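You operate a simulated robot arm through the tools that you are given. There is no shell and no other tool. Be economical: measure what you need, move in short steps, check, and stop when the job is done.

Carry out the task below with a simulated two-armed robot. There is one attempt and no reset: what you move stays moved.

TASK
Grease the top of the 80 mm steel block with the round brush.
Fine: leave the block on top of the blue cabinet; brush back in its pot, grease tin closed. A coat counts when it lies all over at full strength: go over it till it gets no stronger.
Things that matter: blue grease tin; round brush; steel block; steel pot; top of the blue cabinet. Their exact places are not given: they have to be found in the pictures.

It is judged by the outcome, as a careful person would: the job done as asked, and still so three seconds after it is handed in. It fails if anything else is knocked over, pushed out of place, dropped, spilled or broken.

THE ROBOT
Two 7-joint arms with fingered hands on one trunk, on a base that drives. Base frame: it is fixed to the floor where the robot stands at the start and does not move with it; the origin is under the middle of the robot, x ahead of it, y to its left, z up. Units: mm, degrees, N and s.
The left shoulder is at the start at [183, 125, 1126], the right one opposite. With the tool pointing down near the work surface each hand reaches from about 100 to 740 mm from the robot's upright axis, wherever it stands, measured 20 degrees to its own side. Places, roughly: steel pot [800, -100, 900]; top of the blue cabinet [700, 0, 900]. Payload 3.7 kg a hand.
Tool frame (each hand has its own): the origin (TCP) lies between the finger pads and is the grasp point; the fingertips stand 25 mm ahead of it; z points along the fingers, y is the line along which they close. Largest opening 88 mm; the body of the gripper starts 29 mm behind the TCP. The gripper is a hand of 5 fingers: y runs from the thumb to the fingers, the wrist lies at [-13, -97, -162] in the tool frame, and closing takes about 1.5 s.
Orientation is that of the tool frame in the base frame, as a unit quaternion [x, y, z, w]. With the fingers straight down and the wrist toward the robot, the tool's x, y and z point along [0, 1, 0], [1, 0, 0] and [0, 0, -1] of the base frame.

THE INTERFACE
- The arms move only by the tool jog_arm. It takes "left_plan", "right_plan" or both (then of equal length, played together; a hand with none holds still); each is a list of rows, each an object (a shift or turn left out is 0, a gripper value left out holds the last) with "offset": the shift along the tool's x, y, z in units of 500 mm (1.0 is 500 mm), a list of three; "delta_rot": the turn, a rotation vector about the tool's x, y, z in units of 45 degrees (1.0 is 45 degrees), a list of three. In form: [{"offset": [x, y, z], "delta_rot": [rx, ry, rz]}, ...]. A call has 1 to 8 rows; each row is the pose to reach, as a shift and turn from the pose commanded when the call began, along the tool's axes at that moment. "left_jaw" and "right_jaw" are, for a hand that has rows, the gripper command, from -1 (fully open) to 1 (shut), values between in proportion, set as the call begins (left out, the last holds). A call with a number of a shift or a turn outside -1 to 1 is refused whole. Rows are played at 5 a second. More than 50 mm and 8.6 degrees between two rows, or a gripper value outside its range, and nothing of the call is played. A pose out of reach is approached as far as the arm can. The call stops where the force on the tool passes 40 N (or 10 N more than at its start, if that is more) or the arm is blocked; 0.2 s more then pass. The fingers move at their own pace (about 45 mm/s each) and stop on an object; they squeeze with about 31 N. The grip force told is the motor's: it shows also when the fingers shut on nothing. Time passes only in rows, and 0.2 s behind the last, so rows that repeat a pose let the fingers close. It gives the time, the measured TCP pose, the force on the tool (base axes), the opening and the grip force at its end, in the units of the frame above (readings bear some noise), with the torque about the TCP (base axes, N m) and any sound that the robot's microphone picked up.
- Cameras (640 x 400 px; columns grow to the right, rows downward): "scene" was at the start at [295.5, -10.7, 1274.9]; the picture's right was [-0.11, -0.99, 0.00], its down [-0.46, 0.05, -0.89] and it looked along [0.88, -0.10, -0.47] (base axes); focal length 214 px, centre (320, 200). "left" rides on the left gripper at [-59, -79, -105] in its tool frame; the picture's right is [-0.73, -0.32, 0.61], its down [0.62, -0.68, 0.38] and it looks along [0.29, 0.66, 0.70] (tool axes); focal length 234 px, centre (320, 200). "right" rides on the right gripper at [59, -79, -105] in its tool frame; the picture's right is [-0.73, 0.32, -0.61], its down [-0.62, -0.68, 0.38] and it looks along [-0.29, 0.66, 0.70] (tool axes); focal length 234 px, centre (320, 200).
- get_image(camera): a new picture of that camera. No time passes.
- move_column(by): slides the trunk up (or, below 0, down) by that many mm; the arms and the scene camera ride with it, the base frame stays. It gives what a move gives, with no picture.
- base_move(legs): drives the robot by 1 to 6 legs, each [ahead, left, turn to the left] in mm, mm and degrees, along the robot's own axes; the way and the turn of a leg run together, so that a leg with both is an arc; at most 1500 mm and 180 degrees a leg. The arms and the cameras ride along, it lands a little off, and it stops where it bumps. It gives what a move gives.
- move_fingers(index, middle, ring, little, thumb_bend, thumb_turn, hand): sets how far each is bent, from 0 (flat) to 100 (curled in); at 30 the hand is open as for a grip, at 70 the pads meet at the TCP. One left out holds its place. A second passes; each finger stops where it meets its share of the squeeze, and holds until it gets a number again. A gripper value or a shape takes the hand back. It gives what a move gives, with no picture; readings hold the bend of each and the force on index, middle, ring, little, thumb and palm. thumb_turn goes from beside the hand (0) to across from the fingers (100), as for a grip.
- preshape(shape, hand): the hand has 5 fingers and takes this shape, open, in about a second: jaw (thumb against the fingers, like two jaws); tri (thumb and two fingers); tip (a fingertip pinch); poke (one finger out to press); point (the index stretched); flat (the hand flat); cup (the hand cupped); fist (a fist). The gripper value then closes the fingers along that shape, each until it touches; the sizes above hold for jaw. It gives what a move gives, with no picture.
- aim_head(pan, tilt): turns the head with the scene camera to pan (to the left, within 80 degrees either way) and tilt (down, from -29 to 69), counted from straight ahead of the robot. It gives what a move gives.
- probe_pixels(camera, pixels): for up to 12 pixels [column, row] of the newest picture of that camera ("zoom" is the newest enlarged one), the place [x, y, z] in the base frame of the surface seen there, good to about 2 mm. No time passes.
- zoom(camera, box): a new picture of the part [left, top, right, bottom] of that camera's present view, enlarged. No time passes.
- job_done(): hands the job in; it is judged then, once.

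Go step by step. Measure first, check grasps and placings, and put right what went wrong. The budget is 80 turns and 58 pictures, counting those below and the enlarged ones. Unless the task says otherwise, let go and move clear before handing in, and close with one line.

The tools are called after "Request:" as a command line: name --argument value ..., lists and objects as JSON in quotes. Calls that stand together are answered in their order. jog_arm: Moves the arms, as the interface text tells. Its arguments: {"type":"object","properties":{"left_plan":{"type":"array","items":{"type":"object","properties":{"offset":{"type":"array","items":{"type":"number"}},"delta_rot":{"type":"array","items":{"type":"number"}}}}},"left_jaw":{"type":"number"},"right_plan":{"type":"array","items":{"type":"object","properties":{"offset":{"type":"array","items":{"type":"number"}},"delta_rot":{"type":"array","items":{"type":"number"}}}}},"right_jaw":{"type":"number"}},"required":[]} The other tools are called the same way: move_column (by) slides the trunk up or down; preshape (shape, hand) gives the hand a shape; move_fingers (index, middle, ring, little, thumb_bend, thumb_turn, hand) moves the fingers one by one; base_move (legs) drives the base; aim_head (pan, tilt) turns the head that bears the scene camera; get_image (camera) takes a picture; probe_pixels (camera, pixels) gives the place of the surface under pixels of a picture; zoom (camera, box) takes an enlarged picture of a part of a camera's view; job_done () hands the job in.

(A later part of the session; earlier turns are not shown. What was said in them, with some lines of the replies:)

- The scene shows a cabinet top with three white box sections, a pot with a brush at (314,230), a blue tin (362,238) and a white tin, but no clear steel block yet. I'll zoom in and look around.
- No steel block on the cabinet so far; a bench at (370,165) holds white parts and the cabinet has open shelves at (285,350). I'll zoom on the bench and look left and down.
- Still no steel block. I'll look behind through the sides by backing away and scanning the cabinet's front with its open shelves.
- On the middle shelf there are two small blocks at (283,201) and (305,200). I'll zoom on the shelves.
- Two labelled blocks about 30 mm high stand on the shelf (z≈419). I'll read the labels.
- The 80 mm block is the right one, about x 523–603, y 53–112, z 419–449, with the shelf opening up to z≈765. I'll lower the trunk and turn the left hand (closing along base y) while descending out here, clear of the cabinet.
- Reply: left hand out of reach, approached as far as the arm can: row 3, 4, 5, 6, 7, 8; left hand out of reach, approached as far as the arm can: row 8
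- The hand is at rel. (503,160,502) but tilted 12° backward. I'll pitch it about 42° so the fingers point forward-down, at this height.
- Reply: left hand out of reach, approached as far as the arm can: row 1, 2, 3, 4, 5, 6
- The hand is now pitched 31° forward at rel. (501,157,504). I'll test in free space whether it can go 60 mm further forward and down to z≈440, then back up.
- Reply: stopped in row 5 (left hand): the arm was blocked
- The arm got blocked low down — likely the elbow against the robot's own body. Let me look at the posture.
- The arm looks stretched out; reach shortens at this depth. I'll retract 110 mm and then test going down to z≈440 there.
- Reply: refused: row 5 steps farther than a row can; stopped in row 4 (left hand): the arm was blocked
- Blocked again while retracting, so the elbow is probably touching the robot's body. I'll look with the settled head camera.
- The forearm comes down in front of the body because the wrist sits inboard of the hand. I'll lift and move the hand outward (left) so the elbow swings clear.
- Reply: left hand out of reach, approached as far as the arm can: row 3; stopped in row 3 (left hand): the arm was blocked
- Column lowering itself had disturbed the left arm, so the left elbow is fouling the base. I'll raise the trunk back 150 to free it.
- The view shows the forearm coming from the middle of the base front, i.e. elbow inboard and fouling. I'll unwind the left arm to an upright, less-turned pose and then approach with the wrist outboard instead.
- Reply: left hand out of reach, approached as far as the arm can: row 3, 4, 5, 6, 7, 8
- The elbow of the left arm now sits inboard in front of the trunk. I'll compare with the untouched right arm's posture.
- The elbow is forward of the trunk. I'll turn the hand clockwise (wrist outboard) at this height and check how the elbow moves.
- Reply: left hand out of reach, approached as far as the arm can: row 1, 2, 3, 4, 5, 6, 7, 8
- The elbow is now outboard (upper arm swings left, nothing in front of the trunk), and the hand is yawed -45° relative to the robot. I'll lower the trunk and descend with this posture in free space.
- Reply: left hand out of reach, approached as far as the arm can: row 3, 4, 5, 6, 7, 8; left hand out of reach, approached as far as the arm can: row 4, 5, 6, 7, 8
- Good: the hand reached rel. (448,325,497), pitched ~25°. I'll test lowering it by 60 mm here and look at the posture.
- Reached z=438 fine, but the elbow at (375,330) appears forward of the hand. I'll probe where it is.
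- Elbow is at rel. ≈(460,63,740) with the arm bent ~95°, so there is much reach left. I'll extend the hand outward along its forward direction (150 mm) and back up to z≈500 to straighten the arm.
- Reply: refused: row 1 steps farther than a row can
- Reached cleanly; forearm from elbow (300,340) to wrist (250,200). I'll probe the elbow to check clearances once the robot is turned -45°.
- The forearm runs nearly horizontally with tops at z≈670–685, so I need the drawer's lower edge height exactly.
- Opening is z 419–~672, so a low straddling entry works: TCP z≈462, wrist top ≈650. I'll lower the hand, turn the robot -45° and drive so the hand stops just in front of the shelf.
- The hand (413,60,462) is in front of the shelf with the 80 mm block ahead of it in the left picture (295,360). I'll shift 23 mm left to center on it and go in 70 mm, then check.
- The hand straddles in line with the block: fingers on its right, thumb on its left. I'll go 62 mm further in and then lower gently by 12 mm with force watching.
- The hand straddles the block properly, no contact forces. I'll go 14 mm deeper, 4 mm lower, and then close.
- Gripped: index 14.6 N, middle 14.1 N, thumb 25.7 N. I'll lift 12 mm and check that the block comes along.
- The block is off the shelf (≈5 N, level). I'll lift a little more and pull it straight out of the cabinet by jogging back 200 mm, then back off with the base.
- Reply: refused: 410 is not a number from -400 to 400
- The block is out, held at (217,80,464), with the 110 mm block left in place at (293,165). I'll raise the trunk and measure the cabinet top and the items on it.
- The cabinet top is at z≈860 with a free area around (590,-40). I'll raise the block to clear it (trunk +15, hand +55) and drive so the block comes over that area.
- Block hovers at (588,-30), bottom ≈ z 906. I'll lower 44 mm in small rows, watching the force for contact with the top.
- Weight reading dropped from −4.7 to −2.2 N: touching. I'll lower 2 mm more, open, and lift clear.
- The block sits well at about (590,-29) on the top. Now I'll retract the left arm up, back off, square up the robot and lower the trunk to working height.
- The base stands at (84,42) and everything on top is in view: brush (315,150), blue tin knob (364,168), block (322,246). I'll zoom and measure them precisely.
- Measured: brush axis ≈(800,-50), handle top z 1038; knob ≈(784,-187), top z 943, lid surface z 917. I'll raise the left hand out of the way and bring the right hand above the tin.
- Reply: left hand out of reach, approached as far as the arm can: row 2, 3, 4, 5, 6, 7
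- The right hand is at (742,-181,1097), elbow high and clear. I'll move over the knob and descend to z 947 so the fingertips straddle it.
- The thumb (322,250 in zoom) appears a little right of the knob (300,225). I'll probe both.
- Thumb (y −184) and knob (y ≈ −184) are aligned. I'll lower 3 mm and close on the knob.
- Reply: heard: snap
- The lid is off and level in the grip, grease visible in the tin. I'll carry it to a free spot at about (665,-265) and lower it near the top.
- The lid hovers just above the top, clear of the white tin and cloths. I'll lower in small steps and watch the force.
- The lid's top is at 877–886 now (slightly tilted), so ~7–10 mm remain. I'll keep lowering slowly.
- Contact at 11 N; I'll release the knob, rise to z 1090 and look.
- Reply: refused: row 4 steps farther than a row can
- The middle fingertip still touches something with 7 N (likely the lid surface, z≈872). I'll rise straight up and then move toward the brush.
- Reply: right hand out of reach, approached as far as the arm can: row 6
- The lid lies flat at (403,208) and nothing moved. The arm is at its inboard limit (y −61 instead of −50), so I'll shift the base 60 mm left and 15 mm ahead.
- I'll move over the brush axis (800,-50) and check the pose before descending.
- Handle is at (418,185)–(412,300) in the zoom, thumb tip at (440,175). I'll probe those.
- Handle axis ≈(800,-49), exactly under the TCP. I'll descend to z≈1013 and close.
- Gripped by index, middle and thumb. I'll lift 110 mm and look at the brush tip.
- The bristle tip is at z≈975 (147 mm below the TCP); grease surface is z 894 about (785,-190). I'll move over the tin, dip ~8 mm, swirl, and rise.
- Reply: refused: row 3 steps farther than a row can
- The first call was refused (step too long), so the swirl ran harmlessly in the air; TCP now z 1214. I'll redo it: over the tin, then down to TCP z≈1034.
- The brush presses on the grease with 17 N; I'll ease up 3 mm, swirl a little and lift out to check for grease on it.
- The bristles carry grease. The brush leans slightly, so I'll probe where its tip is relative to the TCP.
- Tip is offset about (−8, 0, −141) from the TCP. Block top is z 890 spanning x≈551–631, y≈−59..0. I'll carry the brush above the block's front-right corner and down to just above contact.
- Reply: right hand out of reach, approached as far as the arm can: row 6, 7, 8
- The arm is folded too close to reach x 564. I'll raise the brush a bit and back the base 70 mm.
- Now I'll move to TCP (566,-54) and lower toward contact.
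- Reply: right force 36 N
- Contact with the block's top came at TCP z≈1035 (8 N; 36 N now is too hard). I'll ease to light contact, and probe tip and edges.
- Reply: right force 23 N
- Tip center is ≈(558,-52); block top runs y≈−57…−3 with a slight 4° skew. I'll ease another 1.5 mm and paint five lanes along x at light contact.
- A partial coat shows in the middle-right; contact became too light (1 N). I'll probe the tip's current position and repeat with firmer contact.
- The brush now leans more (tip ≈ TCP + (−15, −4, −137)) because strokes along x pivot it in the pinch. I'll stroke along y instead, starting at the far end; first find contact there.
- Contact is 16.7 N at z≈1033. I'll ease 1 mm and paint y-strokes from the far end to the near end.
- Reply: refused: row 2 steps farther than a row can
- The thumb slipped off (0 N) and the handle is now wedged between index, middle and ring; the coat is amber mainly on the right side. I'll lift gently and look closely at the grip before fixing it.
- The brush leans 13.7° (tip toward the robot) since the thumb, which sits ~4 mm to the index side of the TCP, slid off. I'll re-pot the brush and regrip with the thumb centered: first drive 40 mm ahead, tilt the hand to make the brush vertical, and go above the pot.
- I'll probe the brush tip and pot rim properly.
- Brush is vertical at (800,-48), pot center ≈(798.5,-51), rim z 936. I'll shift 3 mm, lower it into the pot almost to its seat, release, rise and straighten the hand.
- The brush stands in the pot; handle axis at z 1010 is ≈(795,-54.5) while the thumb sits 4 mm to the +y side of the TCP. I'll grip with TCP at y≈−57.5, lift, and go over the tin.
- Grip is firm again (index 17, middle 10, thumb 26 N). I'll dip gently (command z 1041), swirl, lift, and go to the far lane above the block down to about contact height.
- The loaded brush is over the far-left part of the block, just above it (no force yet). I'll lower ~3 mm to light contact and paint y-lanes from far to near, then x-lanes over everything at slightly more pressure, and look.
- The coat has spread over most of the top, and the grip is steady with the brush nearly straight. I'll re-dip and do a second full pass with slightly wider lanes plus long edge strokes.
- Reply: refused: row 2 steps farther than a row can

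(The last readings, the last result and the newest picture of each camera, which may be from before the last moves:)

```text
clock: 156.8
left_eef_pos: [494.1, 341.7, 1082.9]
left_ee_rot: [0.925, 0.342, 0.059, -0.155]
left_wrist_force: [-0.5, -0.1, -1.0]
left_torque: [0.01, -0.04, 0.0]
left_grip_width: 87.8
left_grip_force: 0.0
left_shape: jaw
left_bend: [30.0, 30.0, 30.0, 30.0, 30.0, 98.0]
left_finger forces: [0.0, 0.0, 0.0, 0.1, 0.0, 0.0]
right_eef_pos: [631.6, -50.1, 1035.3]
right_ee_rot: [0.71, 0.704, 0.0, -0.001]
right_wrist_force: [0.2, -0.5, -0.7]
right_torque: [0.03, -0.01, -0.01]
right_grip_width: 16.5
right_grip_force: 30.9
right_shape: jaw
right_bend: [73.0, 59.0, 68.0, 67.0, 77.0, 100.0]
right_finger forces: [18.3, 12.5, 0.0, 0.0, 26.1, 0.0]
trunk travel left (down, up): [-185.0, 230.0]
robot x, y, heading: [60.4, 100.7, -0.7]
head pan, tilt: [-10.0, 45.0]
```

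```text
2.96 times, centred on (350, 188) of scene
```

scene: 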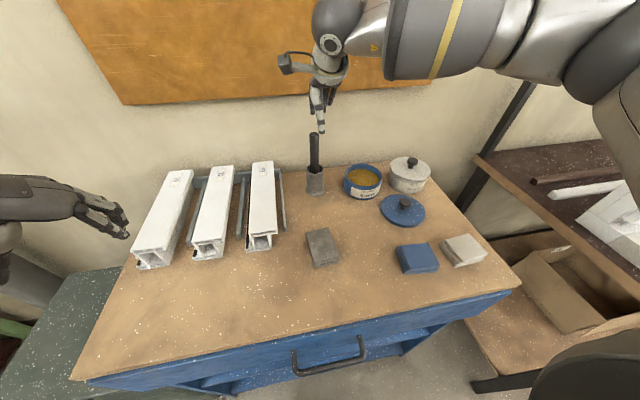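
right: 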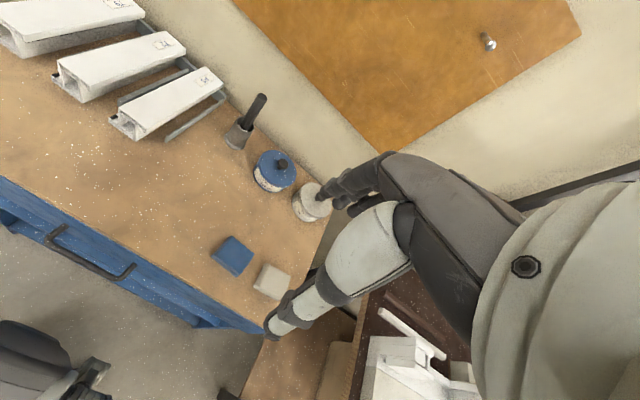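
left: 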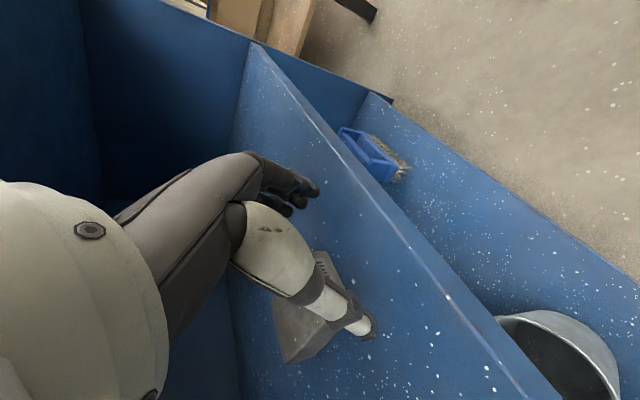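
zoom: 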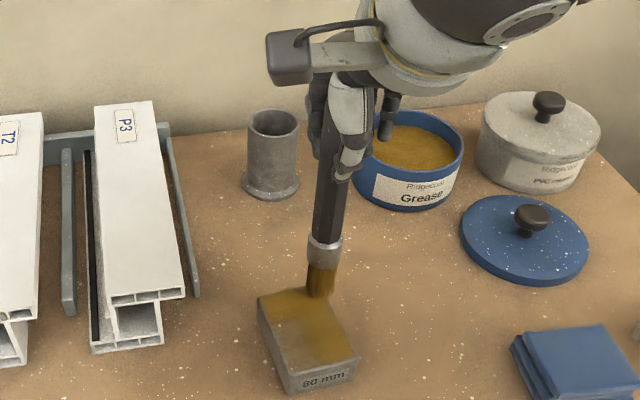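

Most of the top is amber now, but the near strip and left-front corner look thinner since the arm ran short of reach there. I'll re-dip, back the base 35 mm, and paint the near half with slightly more pressure.

Request:
jog_arm --right_plan '[{"offset": [0, 0, -0.08]}, {"offset": [0, 0, -0.16]}, {"offset": [-0.054, 0.062, -0.16]}, {"offset": [-0.108, 0.124, -0.16]}, {"offset": [-0.163, 0.187, -0.16]}, {"offset": [-0.217, 0.249, -0.16]}, {"offset": [-0.271, 0.311, -0.16]}]'

Request:
jog_arm --right_plan '[{"offset": [0, 0, 0.08]}, {"offset": [0, 0, 0.14]}, {"offset": [0, 0, 0.152]}, {"offset": [0.02, 0, 0.152]}, {"offset": [-0.02, 0, 0.152]}, {"offset": [0, 0.02, 0.152]}, {"offset": [0, 0, 0.08]}, {"offset": [0, 0, 0]}]'

Request:
jog_arm --right_plan '[{"offset": [0.052, -0.063, 0]}, {"offset": [0.103, -0.125, 0]}, {"offset": [0.155, -0.188, 0]}, {"offset": [0.207, -0.251, 0]}, {"offset": [0.258, -0.313, 0]}, {"offset": [0.31, -0.376, 0]}, {"offset": [0.31, -0.376, 0.04]}, {"offset": [0.31, -0.376, 0.08]}]'

Request:
base_move --legs '[[-35, 0, 0]]'

Request:
jog_arm --right_plan '[{"offset": [0, -0.018, 0.06]}, {"offset": [0, -0.018, 0.08]}, {"offset": [0.042, -0.018, 0.081]}, {"offset": [-0.052, -0.018, 0.081]}, {"offset": [-0.05, 0, 0.081]}, {"offset": [0.044, 0, 0.081]}, {"offset": [0.046, 0.018, 0.081]}, {"offset": [-0.048, 0.018, 0.081]}]'

Request:
jog_arm --right_plan '[{"offset": [0.002, 0.018, 0]}, {"offset": [0.094, 0.018, 0]}, {"offset": [0.096, 0.036, 0]}, {"offset": [0.004, 0.036, 0]}, {"offset": [0.006, 0.054, 0]}, {"offset": [0.098, 0.054, 0]}, {"offset": [0.1, 0.072, 0]}, {"offset": [0.008, 0.072, 0]}]'

Request:
jog_arm --right_plan '[{"offset": [0.092, 0, 0]}, {"offset": [0.086, -0.06, 0]}, {"offset": [0.078, -0.108, 0]}, {"offset": [0.032, -0.108, 0]}, {"offset": [0.04, -0.02, 0]}, {"offset": [0, -0.02, 0]}, {"offset": [-0.008, -0.108, 0]}, {"offset": [-0.008, -0.108, -0.09]}]'

```text
clock: 158.3
left_eef_pos: [494.5, 341.8, 1082.3]
left_ee_rot: [0.925, 0.342, 0.059, -0.154]
left_wrist_force: [-0.1, 0.2, 0.3]
left_torque: [-0.02, 0.01, -0.03]
left_grip_width: 87.4
left_grip_force: 0.1
left_shape: jaw
left_bend: [30.0, 30.0, 30.0, 30.0, 30.0, 98.0]
left_finger forces: [0.0, 0.0, 0.0, 0.0, 0.0, 0.1]
right_eef_pos: [788.2, -187.1, 1117.5]
right_ee_rot: [0.711, 0.703, 0.001, -0.001]
right_wrist_force: [-0.1, -0.1, -0.9]
right_torque: [-0.03, -0.02, -0.02]
right_grip_width: 15.8
right_grip_force: 31.0
right_shape: jaw
right_bend: [73.0, 59.0, 68.0, 67.0, 77.0, 100.0]
right_finger forces: [18.2, 12.7, 0.0, 0.1, 26.0, 0.1]
trunk travel left (down, up): [-185.0, 230.0]
robot x, y, heading: [61.1, 101.0, -0.5]
head pan, tilt: [-10.0, 45.0]
```

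```text
clock: 160.2
left_eef_pos: [493.0, 343.2, 1084.1]
left_ee_rot: [0.925, 0.341, 0.061, -0.154]
left_wrist_force: [0.1, -0.4, -0.4]
left_torque: [0.0, 0.0, -0.01]
left_grip_width: 87.6
left_grip_force: 0.1
left_shape: jaw
left_bend: [30.0, 30.0, 30.0, 30.0, 30.0, 98.0]
left_finger forces: [0.0, 0.0, 0.1, 0.1, 0.0, 0.0]
right_eef_pos: [787.7, -185.5, 1115.6]
right_ee_rot: [0.71, 0.704, -0.001, 0.0]
right_wrist_force: [0.7, 0.6, -0.2]
right_torque: [-0.01, 0.0, 0.01]
right_grip_width: 16.0
right_grip_force: 30.7
right_shape: jaw
right_bend: [73.0, 59.0, 68.0, 67.0, 77.0, 100.0]
right_finger forces: [18.3, 12.8, 0.0, 0.0, 25.8, 0.0]
trunk travel left (down, up): [-185.0, 230.0]
robot x, y, heading: [60.0, 101.9, -0.8]
head pan, tilt: [-10.0, 45.0]
```

```text
clock: 161.9
left_eef_pos: [494.6, 342.8, 1083.1]
left_ee_rot: [0.926, 0.34, 0.06, -0.154]
left_wrist_force: [0.0, -0.3, 0.5]
left_torque: [0.0, 0.03, 0.02]
left_grip_width: 87.8
left_grip_force: 0.0
left_shape: jaw
left_bend: [30.0, 30.0, 30.0, 30.0, 30.0, 98.0]
left_finger forces: [0.0, 0.1, 0.0, 0.0, 0.0, 0.0]
right_eef_pos: [597.7, -29.8, 1076.1]
right_ee_rot: [0.711, 0.703, 0.0, -0.002]
right_wrist_force: [0.3, 1.0, -0.1]
right_torque: [-0.02, 0.01, -0.03]
right_grip_width: 16.0
right_grip_force: 30.8
right_shape: jaw
right_bend: [73.0, 59.0, 68.0, 67.0, 77.0, 100.0]
right_finger forces: [18.1, 13.0, 0.1, 0.0, 26.0, 0.0]
trunk travel left (down, up): [-185.0, 230.0]
robot x, y, heading: [61.3, 102.8, -0.5]
head pan, tilt: [-10.0, 45.0]
```

```text
clock: 162.8
left_eef_pos: [459.8, 343.7, 1082.9]
left_ee_rot: [0.925, 0.342, 0.06, -0.155]
left_wrist_force: [-0.3, 0.9, 0.7]
left_torque: [-0.01, 0.03, 0.01]
left_grip_width: 87.3
left_grip_force: 0.0
left_shape: jaw
left_bend: [30.0, 30.0, 30.0, 30.0, 30.0, 98.0]
left_finger forces: [0.0, 0.0, 0.0, 0.0, 0.0, 0.1]
right_eef_pos: [561.4, -30.6, 1076.4]
right_ee_rot: [0.711, 0.703, -0.001, 0.0]
right_wrist_force: [-0.1, 1.2, -0.2]
right_torque: [0.03, -0.01, -0.04]
right_grip_width: 16.1
right_grip_force: 31.3
right_shape: jaw
right_bend: [73.0, 59.0, 68.0, 67.0, 77.0, 100.0]
right_finger forces: [18.0, 13.0, 0.0, 0.1, 26.0, 0.1]
trunk travel left (down, up): [-185.0, 230.0]
robot x, y, heading: [28.9, 100.5, -0.6]
head pan, tilt: [-10.0, 45.0]
```

```text
clock: 164.6
left_eef_pos: [459.4, 341.0, 1084.4]
left_ee_rot: [0.925, 0.341, 0.061, -0.155]
left_wrist_force: [-0.4, 0.0, 0.5]
left_torque: [-0.01, -0.03, 0.01]
left_grip_width: 87.9
left_grip_force: 0.0
left_shape: jaw
left_bend: [30.0, 30.0, 30.0, 30.0, 30.0, 98.0]
left_finger forces: [0.0, 0.0, 0.0, 0.1, 0.1, 0.0]
right_eef_pos: [570.7, -57.2, 1034.4]
right_ee_rot: [0.711, 0.703, 0.0, -0.001]
right_wrist_force: [-0.6, -0.1, -0.9]
right_torque: [0.03, 0.03, 0.01]
right_grip_width: 16.3
right_grip_force: 30.8
right_shape: jaw
right_bend: [73.0, 59.0, 68.0, 67.0, 78.0, 100.0]
right_finger forces: [19.0, 12.6, 0.0, 0.0, 26.6, 0.0]
trunk travel left (down, up): [-185.0, 230.0]
robot x, y, heading: [27.3, 100.9, -0.7]
head pan, tilt: [-10.0, 45.0]
```

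```text
clock: 166.4
left_eef_pos: [458.5, 341.6, 1084.1]
left_ee_rot: [0.925, 0.34, 0.061, -0.155]
left_wrist_force: [-0.2, -0.5, -0.4]
left_torque: [-0.03, 0.02, 0.01]
left_grip_width: 87.7
left_grip_force: 0.2
left_shape: jaw
left_bend: [30.0, 30.0, 30.0, 30.0, 30.0, 98.0]
left_finger forces: [0.0, 0.1, 0.1, 0.0, 0.0, 0.1]
right_eef_pos: [607.2, -53.1, 1036.4]
right_ee_rot: [0.71, 0.704, 0.001, -0.001]
right_wrist_force: [0.3, -0.6, -0.1]
right_torque: [0.04, -0.02, 0.0]
right_grip_width: 16.3
right_grip_force: 31.0
right_shape: jaw
right_bend: [73.0, 59.0, 68.0, 67.0, 78.0, 100.0]
right_finger forces: [18.6, 13.1, 0.0, 0.0, 26.6, 0.0]
trunk travel left (down, up): [-185.0, 230.0]
robot x, y, heading: [25.3, 102.6, -0.5]
head pan, tilt: [-10.0, 45.0]
```

```text
clock: 168.2
left_eef_pos: [458.4, 344.6, 1085.8]
left_ee_rot: [0.925, 0.341, 0.061, -0.154]
left_wrist_force: [-0.4, -1.4, 0.2]
left_torque: [-0.01, 0.0, 0.02]
left_grip_width: 87.8
left_grip_force: 0.0
left_shape: jaw
left_bend: [30.0, 30.0, 30.0, 30.0, 30.0, 98.0]
left_finger forces: [0.1, 0.0, 0.0, 0.0, 0.0, 0.0]
right_eef_pos: [549.9, -54.2, 1082.6]
right_ee_rot: [0.711, 0.703, 0.001, 0.0]
right_wrist_force: [0.3, 0.4, -1.0]
right_torque: [0.0, -0.02, -0.02]
right_grip_width: 16.2
right_grip_force: 31.1
right_shape: jaw
right_bend: [73.0, 59.0, 68.0, 67.0, 78.0, 100.0]
right_finger forces: [18.8, 13.2, 0.1, 0.1, 27.0, 0.0]
trunk travel left (down, up): [-185.0, 230.0]
robot x, y, heading: [24.6, 101.3, -0.4]
head pan, tilt: [-10.0, 45.0]
```

Forces stayed light and the grip steady. I'll drive back 37 mm ahead, raise the brush and go above the pot, then take one picture showing both the coat and the brush/pot alignment.

Request:
jog_arm --right_plan '[{"offset": [0, 0, -0.045]}, {"offset": [0, 0, -0.09]}]'

Request:
base_move --legs '[[36, 0, 0]]'

Request:
jog_arm --right_plan '[{"offset": [0.001, 0.08, 0]}, {"offset": [0.002, 0.16, 0]}, {"offset": [0.003, 0.24, 0]}, {"offset": [0.004, 0.32, 0]}, {"offset": [0.005, 0.4, 0]}, {"offset": [0.005, 0.42, 0]}, {"offset": [0.005, 0.42, 0]}]'

Request:
zoom --camera "scene" --box '[260, 110, 420, 265]'

```text
clock: 168.8
left_eef_pos: [460.8, 342.7, 1083.4]
left_ee_rot: [0.925, 0.341, 0.061, -0.155]
left_wrist_force: [-0.2, 0.4, -0.2]
left_torque: [0.01, -0.03, 0.0]
left_grip_width: 87.7
left_grip_force: 0.1
left_shape: jaw
left_bend: [30.0, 30.0, 30.0, 30.0, 30.0, 98.0]
left_finger forces: [0.0, 0.1, 0.1, 0.0, 0.1, 0.0]
right_eef_pos: [552.7, -55.1, 1126.9]
right_ee_rot: [0.711, 0.703, 0.001, -0.001]
right_wrist_force: [0.5, -0.6, 0.0]
right_torque: [0.01, 0.02, 0.07]
right_grip_width: 16.4
right_grip_force: 31.1
right_shape: jaw
right_bend: [73.0, 59.0, 68.0, 67.0, 78.0, 100.0]
right_finger forces: [18.8, 13.2, 0.1, 0.0, 26.7, 0.0]
trunk travel left (down, up): [-185.0, 230.0]
robot x, y, heading: [25.6, 97.3, -0.7]
head pan, tilt: [-10.0, 45.0]
```

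```text
clock: 169.7
left_eef_pos: [496.8, 342.3, 1083.8]
left_ee_rot: [0.925, 0.341, 0.06, -0.155]
left_wrist_force: [0.1, 0.9, -0.9]
left_torque: [-0.02, -0.02, 0.01]
left_grip_width: 87.6
left_grip_force: 0.0
left_shape: jaw
left_bend: [30.0, 30.0, 30.0, 30.0, 30.0, 98.0]
left_finger forces: [0.1, 0.1, 0.0, 0.1, 0.0, 0.0]
right_eef_pos: [589.4, -55.0, 1127.0]
right_ee_rot: [0.711, 0.703, 0.001, -0.001]
right_wrist_force: [0.3, 0.1, -0.9]
right_torque: [-0.01, 0.01, 0.0]
right_grip_width: 16.3
right_grip_force: 31.0
right_shape: jaw
right_bend: [73.0, 59.0, 68.0, 67.0, 78.0, 100.0]
right_finger forces: [18.9, 13.3, 0.0, 0.0, 26.7, 0.1]
trunk travel left (down, up): [-185.0, 230.0]
robot x, y, heading: [61.8, 97.7, -0.7]
head pan, tilt: [-10.0, 45.0]
```

```text
clock: 171.3
left_eef_pos: [496.1, 342.4, 1083.1]
left_ee_rot: [0.925, 0.341, 0.059, -0.156]
left_wrist_force: [-0.3, -0.2, 0.1]
left_torque: [-0.01, 0.0, 0.02]
left_grip_width: 87.4
left_grip_force: 0.1
left_shape: jaw
left_bend: [30.0, 30.0, 30.0, 30.0, 30.0, 98.0]
left_finger forces: [0.1, 0.0, 0.0, 0.1, 0.0, 0.1]
right_eef_pos: [799.6, -54.2, 1128.0]
right_ee_rot: [0.711, 0.703, 0.001, 0.0]
right_wrist_force: [0.6, 0.3, 0.5]
right_torque: [0.02, -0.06, 0.0]
right_grip_width: 16.2
right_grip_force: 30.7
right_shape: jaw
right_bend: [73.0, 59.0, 68.0, 67.0, 78.0, 100.0]
right_finger forces: [18.6, 13.3, 0.0, 0.1, 26.5, 0.1]
trunk travel left (down, up): [-185.0, 230.0]
robot x, y, heading: [65.3, 98.5, -0.7]
head pan, tilt: [-10.0, 45.0]
```

```text
2.58 times, centred on (340, 188) of scene
```

zoom: 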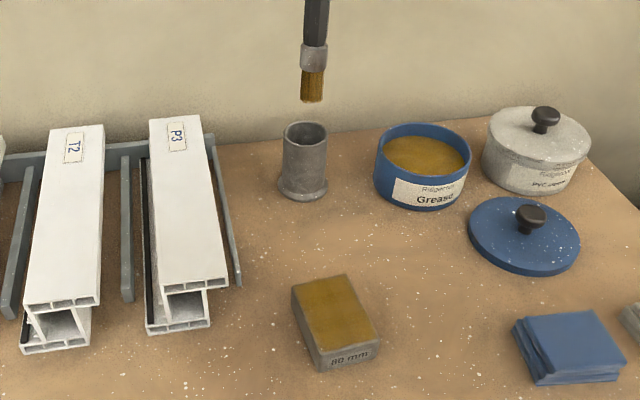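

The coat now looks uniformly amber over the whole top. I'll probe brush tip and pot for alignment, and zoom tightly on the block to verify the coat.

Request:
probe_pixels --camera "zoom" --pixels '[[312, 97], [304, 92], [321, 92], [313, 60], [316, 20], [304, 152], [284, 135], [325, 135], [303, 123], [530, 208], [530, 216], [510, 240]]'

Request:
zoom --camera "scene" --box '[320, 208, 368, 258]'

```text
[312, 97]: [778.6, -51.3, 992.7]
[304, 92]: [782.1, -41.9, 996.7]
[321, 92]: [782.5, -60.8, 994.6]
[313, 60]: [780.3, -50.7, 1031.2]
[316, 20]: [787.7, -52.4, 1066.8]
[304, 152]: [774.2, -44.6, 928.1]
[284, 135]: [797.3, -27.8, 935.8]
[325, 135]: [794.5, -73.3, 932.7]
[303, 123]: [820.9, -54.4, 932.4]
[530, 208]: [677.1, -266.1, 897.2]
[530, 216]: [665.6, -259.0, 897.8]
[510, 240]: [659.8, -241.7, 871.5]
```

```text
refused: no pictures are left
5 turns are left
```

No pictures remain and 5 turns are left; the coat looked uniform, so I'll finish up. The brush leans ~7.5° with tip ≈(789,-51,990); pot center ≈(798,-51). I'll tilt the hand to make it vertical, center it and lower it into the pot.

Request:
jog_arm --right_plan '[{"offset": [0, -0.009, 0], "delta_rot": [-0.083, 0, 0]}, {"offset": [0, -0.018, 0], "delta_rot": [-0.167, 0, 0]}, {"offset": [0, -0.018, 0], "delta_rot": [-0.167, 0, 0]}]'

Request:
jog_arm --right_plan '[{"offset": [0, -0.0078, 0.0595]}, {"offset": [0, -0.0157, 0.119]}, {"offset": [0, -0.0235, 0.178]}, {"offset": [0, -0.029, 0.22]}, {"offset": [0, -0.0313, 0.238]}, {"offset": [0, -0.0313, 0.238]}]'

```text
clock: 172.1
left_eef_pos: [496.7, 342.6, 1084.8]
left_ee_rot: [0.925, 0.341, 0.06, -0.155]
left_wrist_force: [0.4, -0.3, -0.3]
left_torque: [0.0, -0.01, -0.02]
left_grip_width: 87.7
left_grip_force: 0.0
left_shape: jaw
left_bend: [30.0, 30.0, 30.0, 30.0, 30.0, 98.0]
left_finger forces: [0.1, 0.1, 0.0, 0.0, 0.0, 0.0]
right_eef_pos: [790.6, -56.2, 1127.0]
right_ee_rot: [0.709, 0.702, 0.047, 0.046]
right_wrist_force: [-0.2, -0.1, -0.2]
right_torque: [-0.01, 0.01, -0.01]
right_grip_width: 16.0
right_grip_force: 30.8
right_shape: jaw
right_bend: [73.0, 59.0, 68.0, 67.0, 78.0, 100.0]
right_finger forces: [18.6, 13.3, 0.1, 0.0, 26.5, 0.0]
trunk travel left (down, up): [-185.0, 230.0]
robot x, y, heading: [62.5, 99.0, -0.5]
head pan, tilt: [-10.0, 45.0]
```

```text
clock: 173.5
left_eef_pos: [495.5, 342.3, 1084.4]
left_ee_rot: [0.925, 0.341, 0.061, -0.155]
left_wrist_force: [0.2, -0.5, -0.2]
left_torque: [0.02, -0.02, 0.02]
left_grip_width: 87.7
left_grip_force: 0.0
left_shape: jaw
left_bend: [30.0, 30.0, 30.0, 30.0, 30.0, 98.0]
left_finger forces: [0.1, 0.0, 0.0, 0.0, 0.0, 0.0]
right_eef_pos: [789.7, -53.8, 1010.0]
right_ee_rot: [0.709, 0.702, 0.048, 0.047]
right_wrist_force: [0.0, 0.2, 11.2]
right_torque: [-0.02, -0.07, 0.0]
right_grip_width: 16.4
right_grip_force: 30.7
right_shape: jaw
right_bend: [73.0, 59.0, 68.0, 67.0, 78.0, 100.0]
right_finger forces: [19.5, 14.0, 0.1, 0.1, 28.1, 0.0]
trunk travel left (down, up): [-185.0, 230.0]
robot x, y, heading: [64.9, 103.4, -0.5]
head pan, tilt: [-10.0, 45.0]
4 turns are left
```

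The brush is seated (11 N at the pot's floor, z as expected). I'll release it, rise, straighten, go to the lid knob with the same TCP I released it at (665.6,-264.8), grip, lift, and carry it above the tin.

Request:
jog_arm --right_plan '[{"offset": [0, 0, 0]}, {"offset": [0, 0, 0]}, {"offset": [0, 0, 0]}, {"offset": [0, 0, 0]}, {"offset": [0, 0, 0]}, {"offset": [0, 0, 0]}, {"offset": [0, 0, 0]}, {"offset": [0, 0, 0]}]' --right_jaw -1

Request:
jog_arm --right_plan '[{"offset": [0, 0.0111, -0.084]}, {"offset": [0, 0.0222, -0.1685]}, {"offset": [0, 0.0222, -0.1685], "delta_rot": [0.083, 0, 0]}, {"offset": [0, 0.0222, -0.1685], "delta_rot": [0.167, 0, 0]}, {"offset": [0, 0.0222, -0.1685], "delta_rot": [0.167, 0, 0]}]'

Request:
jog_arm --right_plan '[{"offset": [-0.0708, -0.0405, 0]}, {"offset": [-0.1417, -0.081, 0]}, {"offset": [-0.2125, -0.1215, 0]}, {"offset": [-0.2833, -0.162, 0]}, {"offset": [-0.3542, -0.2025, 0]}, {"offset": [-0.425, -0.243, 0]}, {"offset": [-0.425, -0.243, 0.09]}, {"offset": [-0.425, -0.243, 0.18]}]'

Request:
jog_arm --right_plan '[{"offset": [0, 0, 0.07]}, {"offset": [0, 0, 0.14]}, {"offset": [0, 0, 0.19]}, {"offset": [0, 0, 0.208]}, {"offset": [0, 0, 0.208]}]'

Request:
jog_arm --right_plan '[{"offset": [0, 0, 0]}, {"offset": [0, 0, 0]}, {"offset": [0, 0, 0]}, {"offset": [0, 0, 0]}, {"offset": [0, 0, 0]}, {"offset": [0, 0, 0]}, {"offset": [0, 0, 0]}, {"offset": [0, 0, 0]}]' --right_jaw 1

Request:
jog_arm --right_plan '[{"offset": [0, 0, -0.06]}, {"offset": [0, 0, -0.14]}, {"offset": [0, 0, -0.22]}, {"offset": [0.039, 0.0565, -0.22]}, {"offset": [0.0785, 0.113, -0.22]}, {"offset": [0.118, 0.1695, -0.22]}, {"offset": [0.157, 0.226, -0.22]}, {"offset": [0.157, 0.226, -0.22]}]'

```text
clock: 175.3
left_eef_pos: [496.5, 344.3, 1084.3]
left_ee_rot: [0.925, 0.341, 0.06, -0.155]
left_wrist_force: [0.1, -0.2, 0.1]
left_torque: [0.01, 0.0, -0.03]
left_grip_width: 87.7
left_grip_force: 0.1
left_shape: jaw
left_bend: [30.0, 30.0, 30.0, 30.0, 30.0, 98.0]
left_finger forces: [0.1, 0.1, 0.0, 0.1, 0.1, 0.1]
right_eef_pos: [789.7, -55.2, 1006.4]
right_ee_rot: [0.71, 0.702, 0.047, 0.046]
right_wrist_force: [-0.1, -0.4, 0.5]
right_torque: [0.01, 0.01, -0.01]
right_grip_width: 87.3
right_grip_force: 0.1
right_shape: jaw
right_bend: [30.0, 30.0, 30.0, 30.0, 30.0, 98.0]
right_finger forces: [0.1, 0.0, 0.0, 0.1, 0.0, 0.0]
trunk travel left (down, up): [-185.0, 230.0]
robot x, y, heading: [60.8, 100.2, -0.5]
head pan, tilt: [-10.0, 45.0]
```

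```text
clock: 176.5
left_eef_pos: [495.3, 343.3, 1082.8]
left_ee_rot: [0.925, 0.341, 0.059, -0.155]
left_wrist_force: [-0.6, -0.4, 0.8]
left_torque: [-0.01, 0.01, 0.01]
left_grip_width: 87.6
left_grip_force: 0.1
left_shape: jaw
left_bend: [30.0, 30.0, 30.0, 30.0, 30.0, 98.0]
left_finger forces: [0.0, 0.0, 0.1, 0.1, 0.0, 0.0]
right_eef_pos: [791.0, -55.8, 1091.1]
right_ee_rot: [0.711, 0.704, 0.0, -0.001]
right_wrist_force: [0.5, 0.4, 0.3]
right_torque: [-0.01, 0.0, -0.01]
right_grip_width: 87.9
right_grip_force: 0.0
right_shape: jaw
right_bend: [30.0, 30.0, 30.0, 30.0, 30.0, 98.0]
right_finger forces: [0.0, 0.0, 0.1, 0.0, 0.1, 0.0]
trunk travel left (down, up): [-185.0, 230.0]
robot x, y, heading: [60.7, 99.6, -0.7]
head pan, tilt: [-10.0, 45.0]
```

```text
clock: 178.3
left_eef_pos: [497.1, 343.0, 1082.3]
left_ee_rot: [0.925, 0.341, 0.06, -0.155]
left_wrist_force: [0.2, -1.0, -0.2]
left_torque: [0.04, 0.01, -0.06]
left_grip_width: 87.7
left_grip_force: 0.0
left_shape: jaw
left_bend: [30.0, 30.0, 30.0, 30.0, 30.0, 98.0]
left_finger forces: [0.0, 0.0, 0.0, 0.1, 0.1, 0.1]
right_eef_pos: [665.9, -266.4, 999.2]
right_ee_rot: [0.71, 0.704, 0.0, -0.002]
right_wrist_force: [0.2, 0.1, 0.7]
right_torque: [0.01, 0.02, 0.02]
right_grip_width: 87.9
right_grip_force: 0.2
right_shape: jaw
right_bend: [30.0, 30.0, 30.0, 30.0, 30.0, 98.0]
right_finger forces: [0.1, 0.0, 0.0, 0.0, 0.0, 0.1]
trunk travel left (down, up): [-185.0, 230.0]
robot x, y, heading: [60.6, 99.7, -0.6]
head pan, tilt: [-10.0, 45.0]
```

```text
clock: 179.5
left_eef_pos: [495.2, 341.6, 1084.5]
left_ee_rot: [0.925, 0.342, 0.06, -0.154]
left_wrist_force: [0.6, -0.4, -0.1]
left_torque: [-0.02, 0.02, 0.0]
left_grip_width: 87.9
left_grip_force: 0.0
left_shape: jaw
left_bend: [30.0, 30.0, 30.0, 30.0, 30.0, 98.0]
left_finger forces: [0.0, 0.0, 0.1, 0.0, 0.1, 0.1]
right_eef_pos: [665.9, -265.7, 896.2]
right_ee_rot: [0.711, 0.704, 0.001, 0.0]
right_wrist_force: [-1.4, -1.3, 6.9]
right_torque: [-0.06, -0.32, -0.05]
right_grip_width: 87.1
right_grip_force: 0.0
right_shape: jaw
right_bend: [30.0, 30.0, 30.0, 30.0, 30.0, 98.0]
right_finger forces: [0.1, 6.8, 0.1, 0.0, 0.0, 0.0]
trunk travel left (down, up): [-185.0, 230.0]
robot x, y, heading: [62.5, 101.4, -0.7]
head pan, tilt: [-10.0, 45.0]
```

```text
clock: 181.3
left_eef_pos: [494.7, 343.1, 1084.6]
left_ee_rot: [0.925, 0.341, 0.062, -0.154]
left_wrist_force: [0.7, 0.4, 0.3]
left_torque: [0.01, -0.02, 0.0]
left_grip_width: 87.6
left_grip_force: 0.0
left_shape: jaw
left_bend: [30.0, 30.0, 30.0, 30.0, 30.0, 98.0]
left_finger forces: [0.0, 0.1, 0.0, 0.0, 0.0, 0.0]
right_eef_pos: [665.8, -266.4, 896.5]
right_ee_rot: [0.711, 0.703, 0.001, 0.0]
right_wrist_force: [-1.5, -2.4, 14.3]
right_torque: [0.12, -0.79, -0.12]
right_grip_width: 23.2
right_grip_force: 30.7
right_shape: jaw
right_bend: [75.0, 75.0, 58.0, 55.0, 80.0, 100.0]
right_finger forces: [35.7, 0.6, 0.1, 0.0, 25.9, 0.1]
trunk travel left (down, up): [-185.0, 230.0]
robot x, y, heading: [62.7, 99.7, -0.6]
head pan, tilt: [-10.0, 45.0]
```

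```text
clock: 183.1
left_eef_pos: [495.4, 342.0, 1083.8]
left_ee_rot: [0.925, 0.342, 0.061, -0.154]
left_wrist_force: [0.1, -0.2, 0.0]
left_torque: [0.01, 0.02, -0.01]
left_grip_width: 87.8
left_grip_force: 0.1
left_shape: jaw
left_bend: [30.0, 30.0, 30.0, 30.0, 30.0, 98.0]
left_finger forces: [0.1, 0.0, 0.1, 0.0, 0.1, 0.0]
right_eef_pos: [780.6, -188.9, 1007.3]
right_ee_rot: [0.711, 0.704, 0.001, 0.0]
right_wrist_force: [-0.4, -0.2, -0.8]
right_torque: [0.02, -0.03, 0.01]
right_grip_width: 22.2
right_grip_force: 31.3
right_shape: jaw
right_bend: [75.0, 57.0, 58.0, 55.0, 81.0, 100.0]
right_finger forces: [29.6, 1.7, 0.0, 0.1, 18.8, 0.0]
trunk travel left (down, up): [-185.0, 230.0]
robot x, y, heading: [65.8, 96.0, -0.7]
head pan, tilt: [-10.0, 45.0]
3 turns are left
```

The lid is held (index 30 N, thumb 19 N) above the tin at (780.6,-188.9), matching the original relation (seat at TCP z≈946.5). I'll lower it and press gently, checking height and force.

Request:
jog_arm --right_plan '[{"offset": [0, 0, 0.06]}, {"offset": [0, 0, 0.1]}, {"offset": [0, 0, 0.112]}, {"offset": [0, 0, 0.118]}, {"offset": [0, 0, 0.123]}, {"offset": [0, 0, 0.127]}, {"offset": [0, 0, 0.127]}]'

```text
clock: 184.7
left_eef_pos: [494.4, 341.8, 1084.9]
left_ee_rot: [0.925, 0.341, 0.06, -0.154]
left_wrist_force: [-0.2, 0.2, 0.5]
left_torque: [0.0, 0.0, -0.01]
left_grip_width: 88.0
left_grip_force: 0.0
left_shape: jaw
left_bend: [30.0, 30.0, 30.0, 30.0, 30.0, 98.0]
left_finger forces: [0.0, 0.1, 0.0, 0.0, 0.0, 0.1]
right_eef_pos: [780.7, -187.3, 946.0]
right_ee_rot: [0.711, 0.703, 0.002, 0.0]
right_wrist_force: [1.0, -0.6, 6.7]
right_torque: [0.12, -0.29, -0.05]
right_grip_width: 22.3
right_grip_force: 30.5
right_shape: jaw
right_bend: [75.0, 57.0, 58.0, 55.0, 81.0, 100.0]
right_finger forces: [35.5, 1.9, 0.1, 0.0, 20.8, 0.0]
trunk travel left (down, up): [-185.0, 230.0]
robot x, y, heading: [62.9, 99.3, -0.5]
head pan, tilt: [-10.0, 45.0]
2 turns are left
```

The lid rests at TCP z 946 with 6.7 N — just the height of the closed tin. I'll press a touch more with tiny wiggles to settle it, release, and rise clear.

Request:
jog_arm --right_plan '[{"offset": [0, 0, 0.004]}, {"offset": [0.003, 0, 0.004]}, {"offset": [-0.003, 0, 0.004]}, {"offset": [0, 0.003, 0.004]}, {"offset": [0, -0.003, 0.004]}, {"offset": [0, 0, 0.004]}, {"offset": [0, 0, 0]}]'

Request:
jog_arm --right_plan '[{"offset": [0, 0, 0]}, {"offset": [0, 0, 0]}, {"offset": [0, 0, 0]}, {"offset": [0, 0, 0]}, {"offset": [0, 0, 0]}, {"offset": [0, 0, 0]}, {"offset": [0, 0, 0]}, {"offset": [0, 0, 0]}]' --right_jaw -1

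Request:
jog_arm --right_plan '[{"offset": [0, 0, -0.03]}, {"offset": [0, 0, -0.1]}, {"offset": [0, 0, -0.18]}, {"offset": [0, 0, -0.27]}, {"offset": [0, 0, -0.36]}, {"offset": [0, -0.08, -0.4]}, {"offset": [0, -0.16, -0.42]}]'

```text
clock: 186.3
left_eef_pos: [495.1, 342.3, 1083.8]
left_ee_rot: [0.925, 0.342, 0.06, -0.154]
left_wrist_force: [-0.2, 0.3, -0.5]
left_torque: [-0.04, 0.0, 0.01]
left_grip_width: 87.6
left_grip_force: 0.0
left_shape: jaw
left_bend: [30.0, 30.0, 30.0, 30.0, 30.0, 98.0]
left_finger forces: [0.0, 0.0, 0.0, 0.0, 0.0, 0.0]
right_eef_pos: [779.4, -187.2, 945.3]
right_ee_rot: [0.71, 0.704, 0.001, -0.001]
right_wrist_force: [5.2, 1.4, 16.7]
right_torque: [0.26, -0.66, -0.01]
right_grip_width: 22.2
right_grip_force: 31.0
right_shape: jaw
right_bend: [75.0, 57.0, 58.0, 55.0, 81.0, 100.0]
right_finger forces: [43.6, 1.6, 0.1, 0.0, 20.4, 0.0]
trunk travel left (down, up): [-185.0, 230.0]
robot x, y, heading: [62.6, 101.4, -0.6]
head pan, tilt: [-10.0, 45.0]
```

```text
clock: 188.1
left_eef_pos: [496.6, 341.6, 1084.5]
left_ee_rot: [0.925, 0.341, 0.06, -0.154]
left_wrist_force: [0.3, 0.0, -1.2]
left_torque: [0.0, -0.02, 0.01]
left_grip_width: 87.6
left_grip_force: 0.1
left_shape: jaw
left_bend: [30.0, 30.0, 30.0, 30.0, 30.0, 98.0]
left_finger forces: [0.1, 0.0, 0.1, 0.1, 0.1, 0.0]
right_eef_pos: [780.6, -188.0, 942.7]
right_ee_rot: [0.711, 0.703, 0.0, -0.001]
right_wrist_force: [-0.4, 0.0, 0.0]
right_torque: [0.03, 0.0, -0.03]
right_grip_width: 87.4
right_grip_force: 0.0
right_shape: jaw
right_bend: [30.0, 30.0, 30.0, 30.0, 30.0, 98.0]
right_finger forces: [0.0, 0.1, 0.0, 0.1, 0.1, 0.0]
trunk travel left (down, up): [-185.0, 230.0]
robot x, y, heading: [63.2, 103.0, -0.7]
head pan, tilt: [-10.0, 45.0]
heard: snap
```

```text
clock: 189.7
left_eef_pos: [494.5, 342.4, 1084.9]
left_ee_rot: [0.925, 0.341, 0.062, -0.154]
left_wrist_force: [0.6, -0.4, 1.0]
left_torque: [-0.04, 0.0, 0.0]
left_grip_width: 87.7
left_grip_force: 0.0
left_shape: jaw
left_bend: [30.0, 30.0, 30.0, 30.0, 30.0, 98.0]
left_finger forces: [0.0, 0.0, 0.0, 0.0, 0.1, 0.0]
right_eef_pos: [699.8, -187.1, 1155.1]
right_ee_rot: [0.711, 0.703, 0.001, 0.0]
right_wrist_force: [0.1, 0.3, 0.0]
right_torque: [0.03, -0.02, -0.01]
right_grip_width: 87.7
right_grip_force: 0.1
right_shape: jaw
right_bend: [30.0, 30.0, 30.0, 30.0, 30.0, 98.0]
right_finger forces: [0.0, 0.0, 0.0, 0.1, 0.0, 0.0]
trunk travel left (down, up): [-185.0, 230.0]
robot x, y, heading: [61.4, 98.2, -0.8]
head pan, tilt: [-10.0, 45.0]
1 turns are left
```

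There was a "snap" as I let go of the lid, the same sound as when it came off, so the tin should be closed. Both hands are clear, so I'm handing in.

Request:
job_done

```text
The job is handed in.
```

I greased the top of the 80 mm block and left it on top of the blue cabinet, put the round brush back in its pot, and closed the blue grease tin. The coat looked even over the whole top in the last picture. I had no pictures left to check the brush and lid, so for those I'm relying on the force readings, the height readings and the lid's snap.
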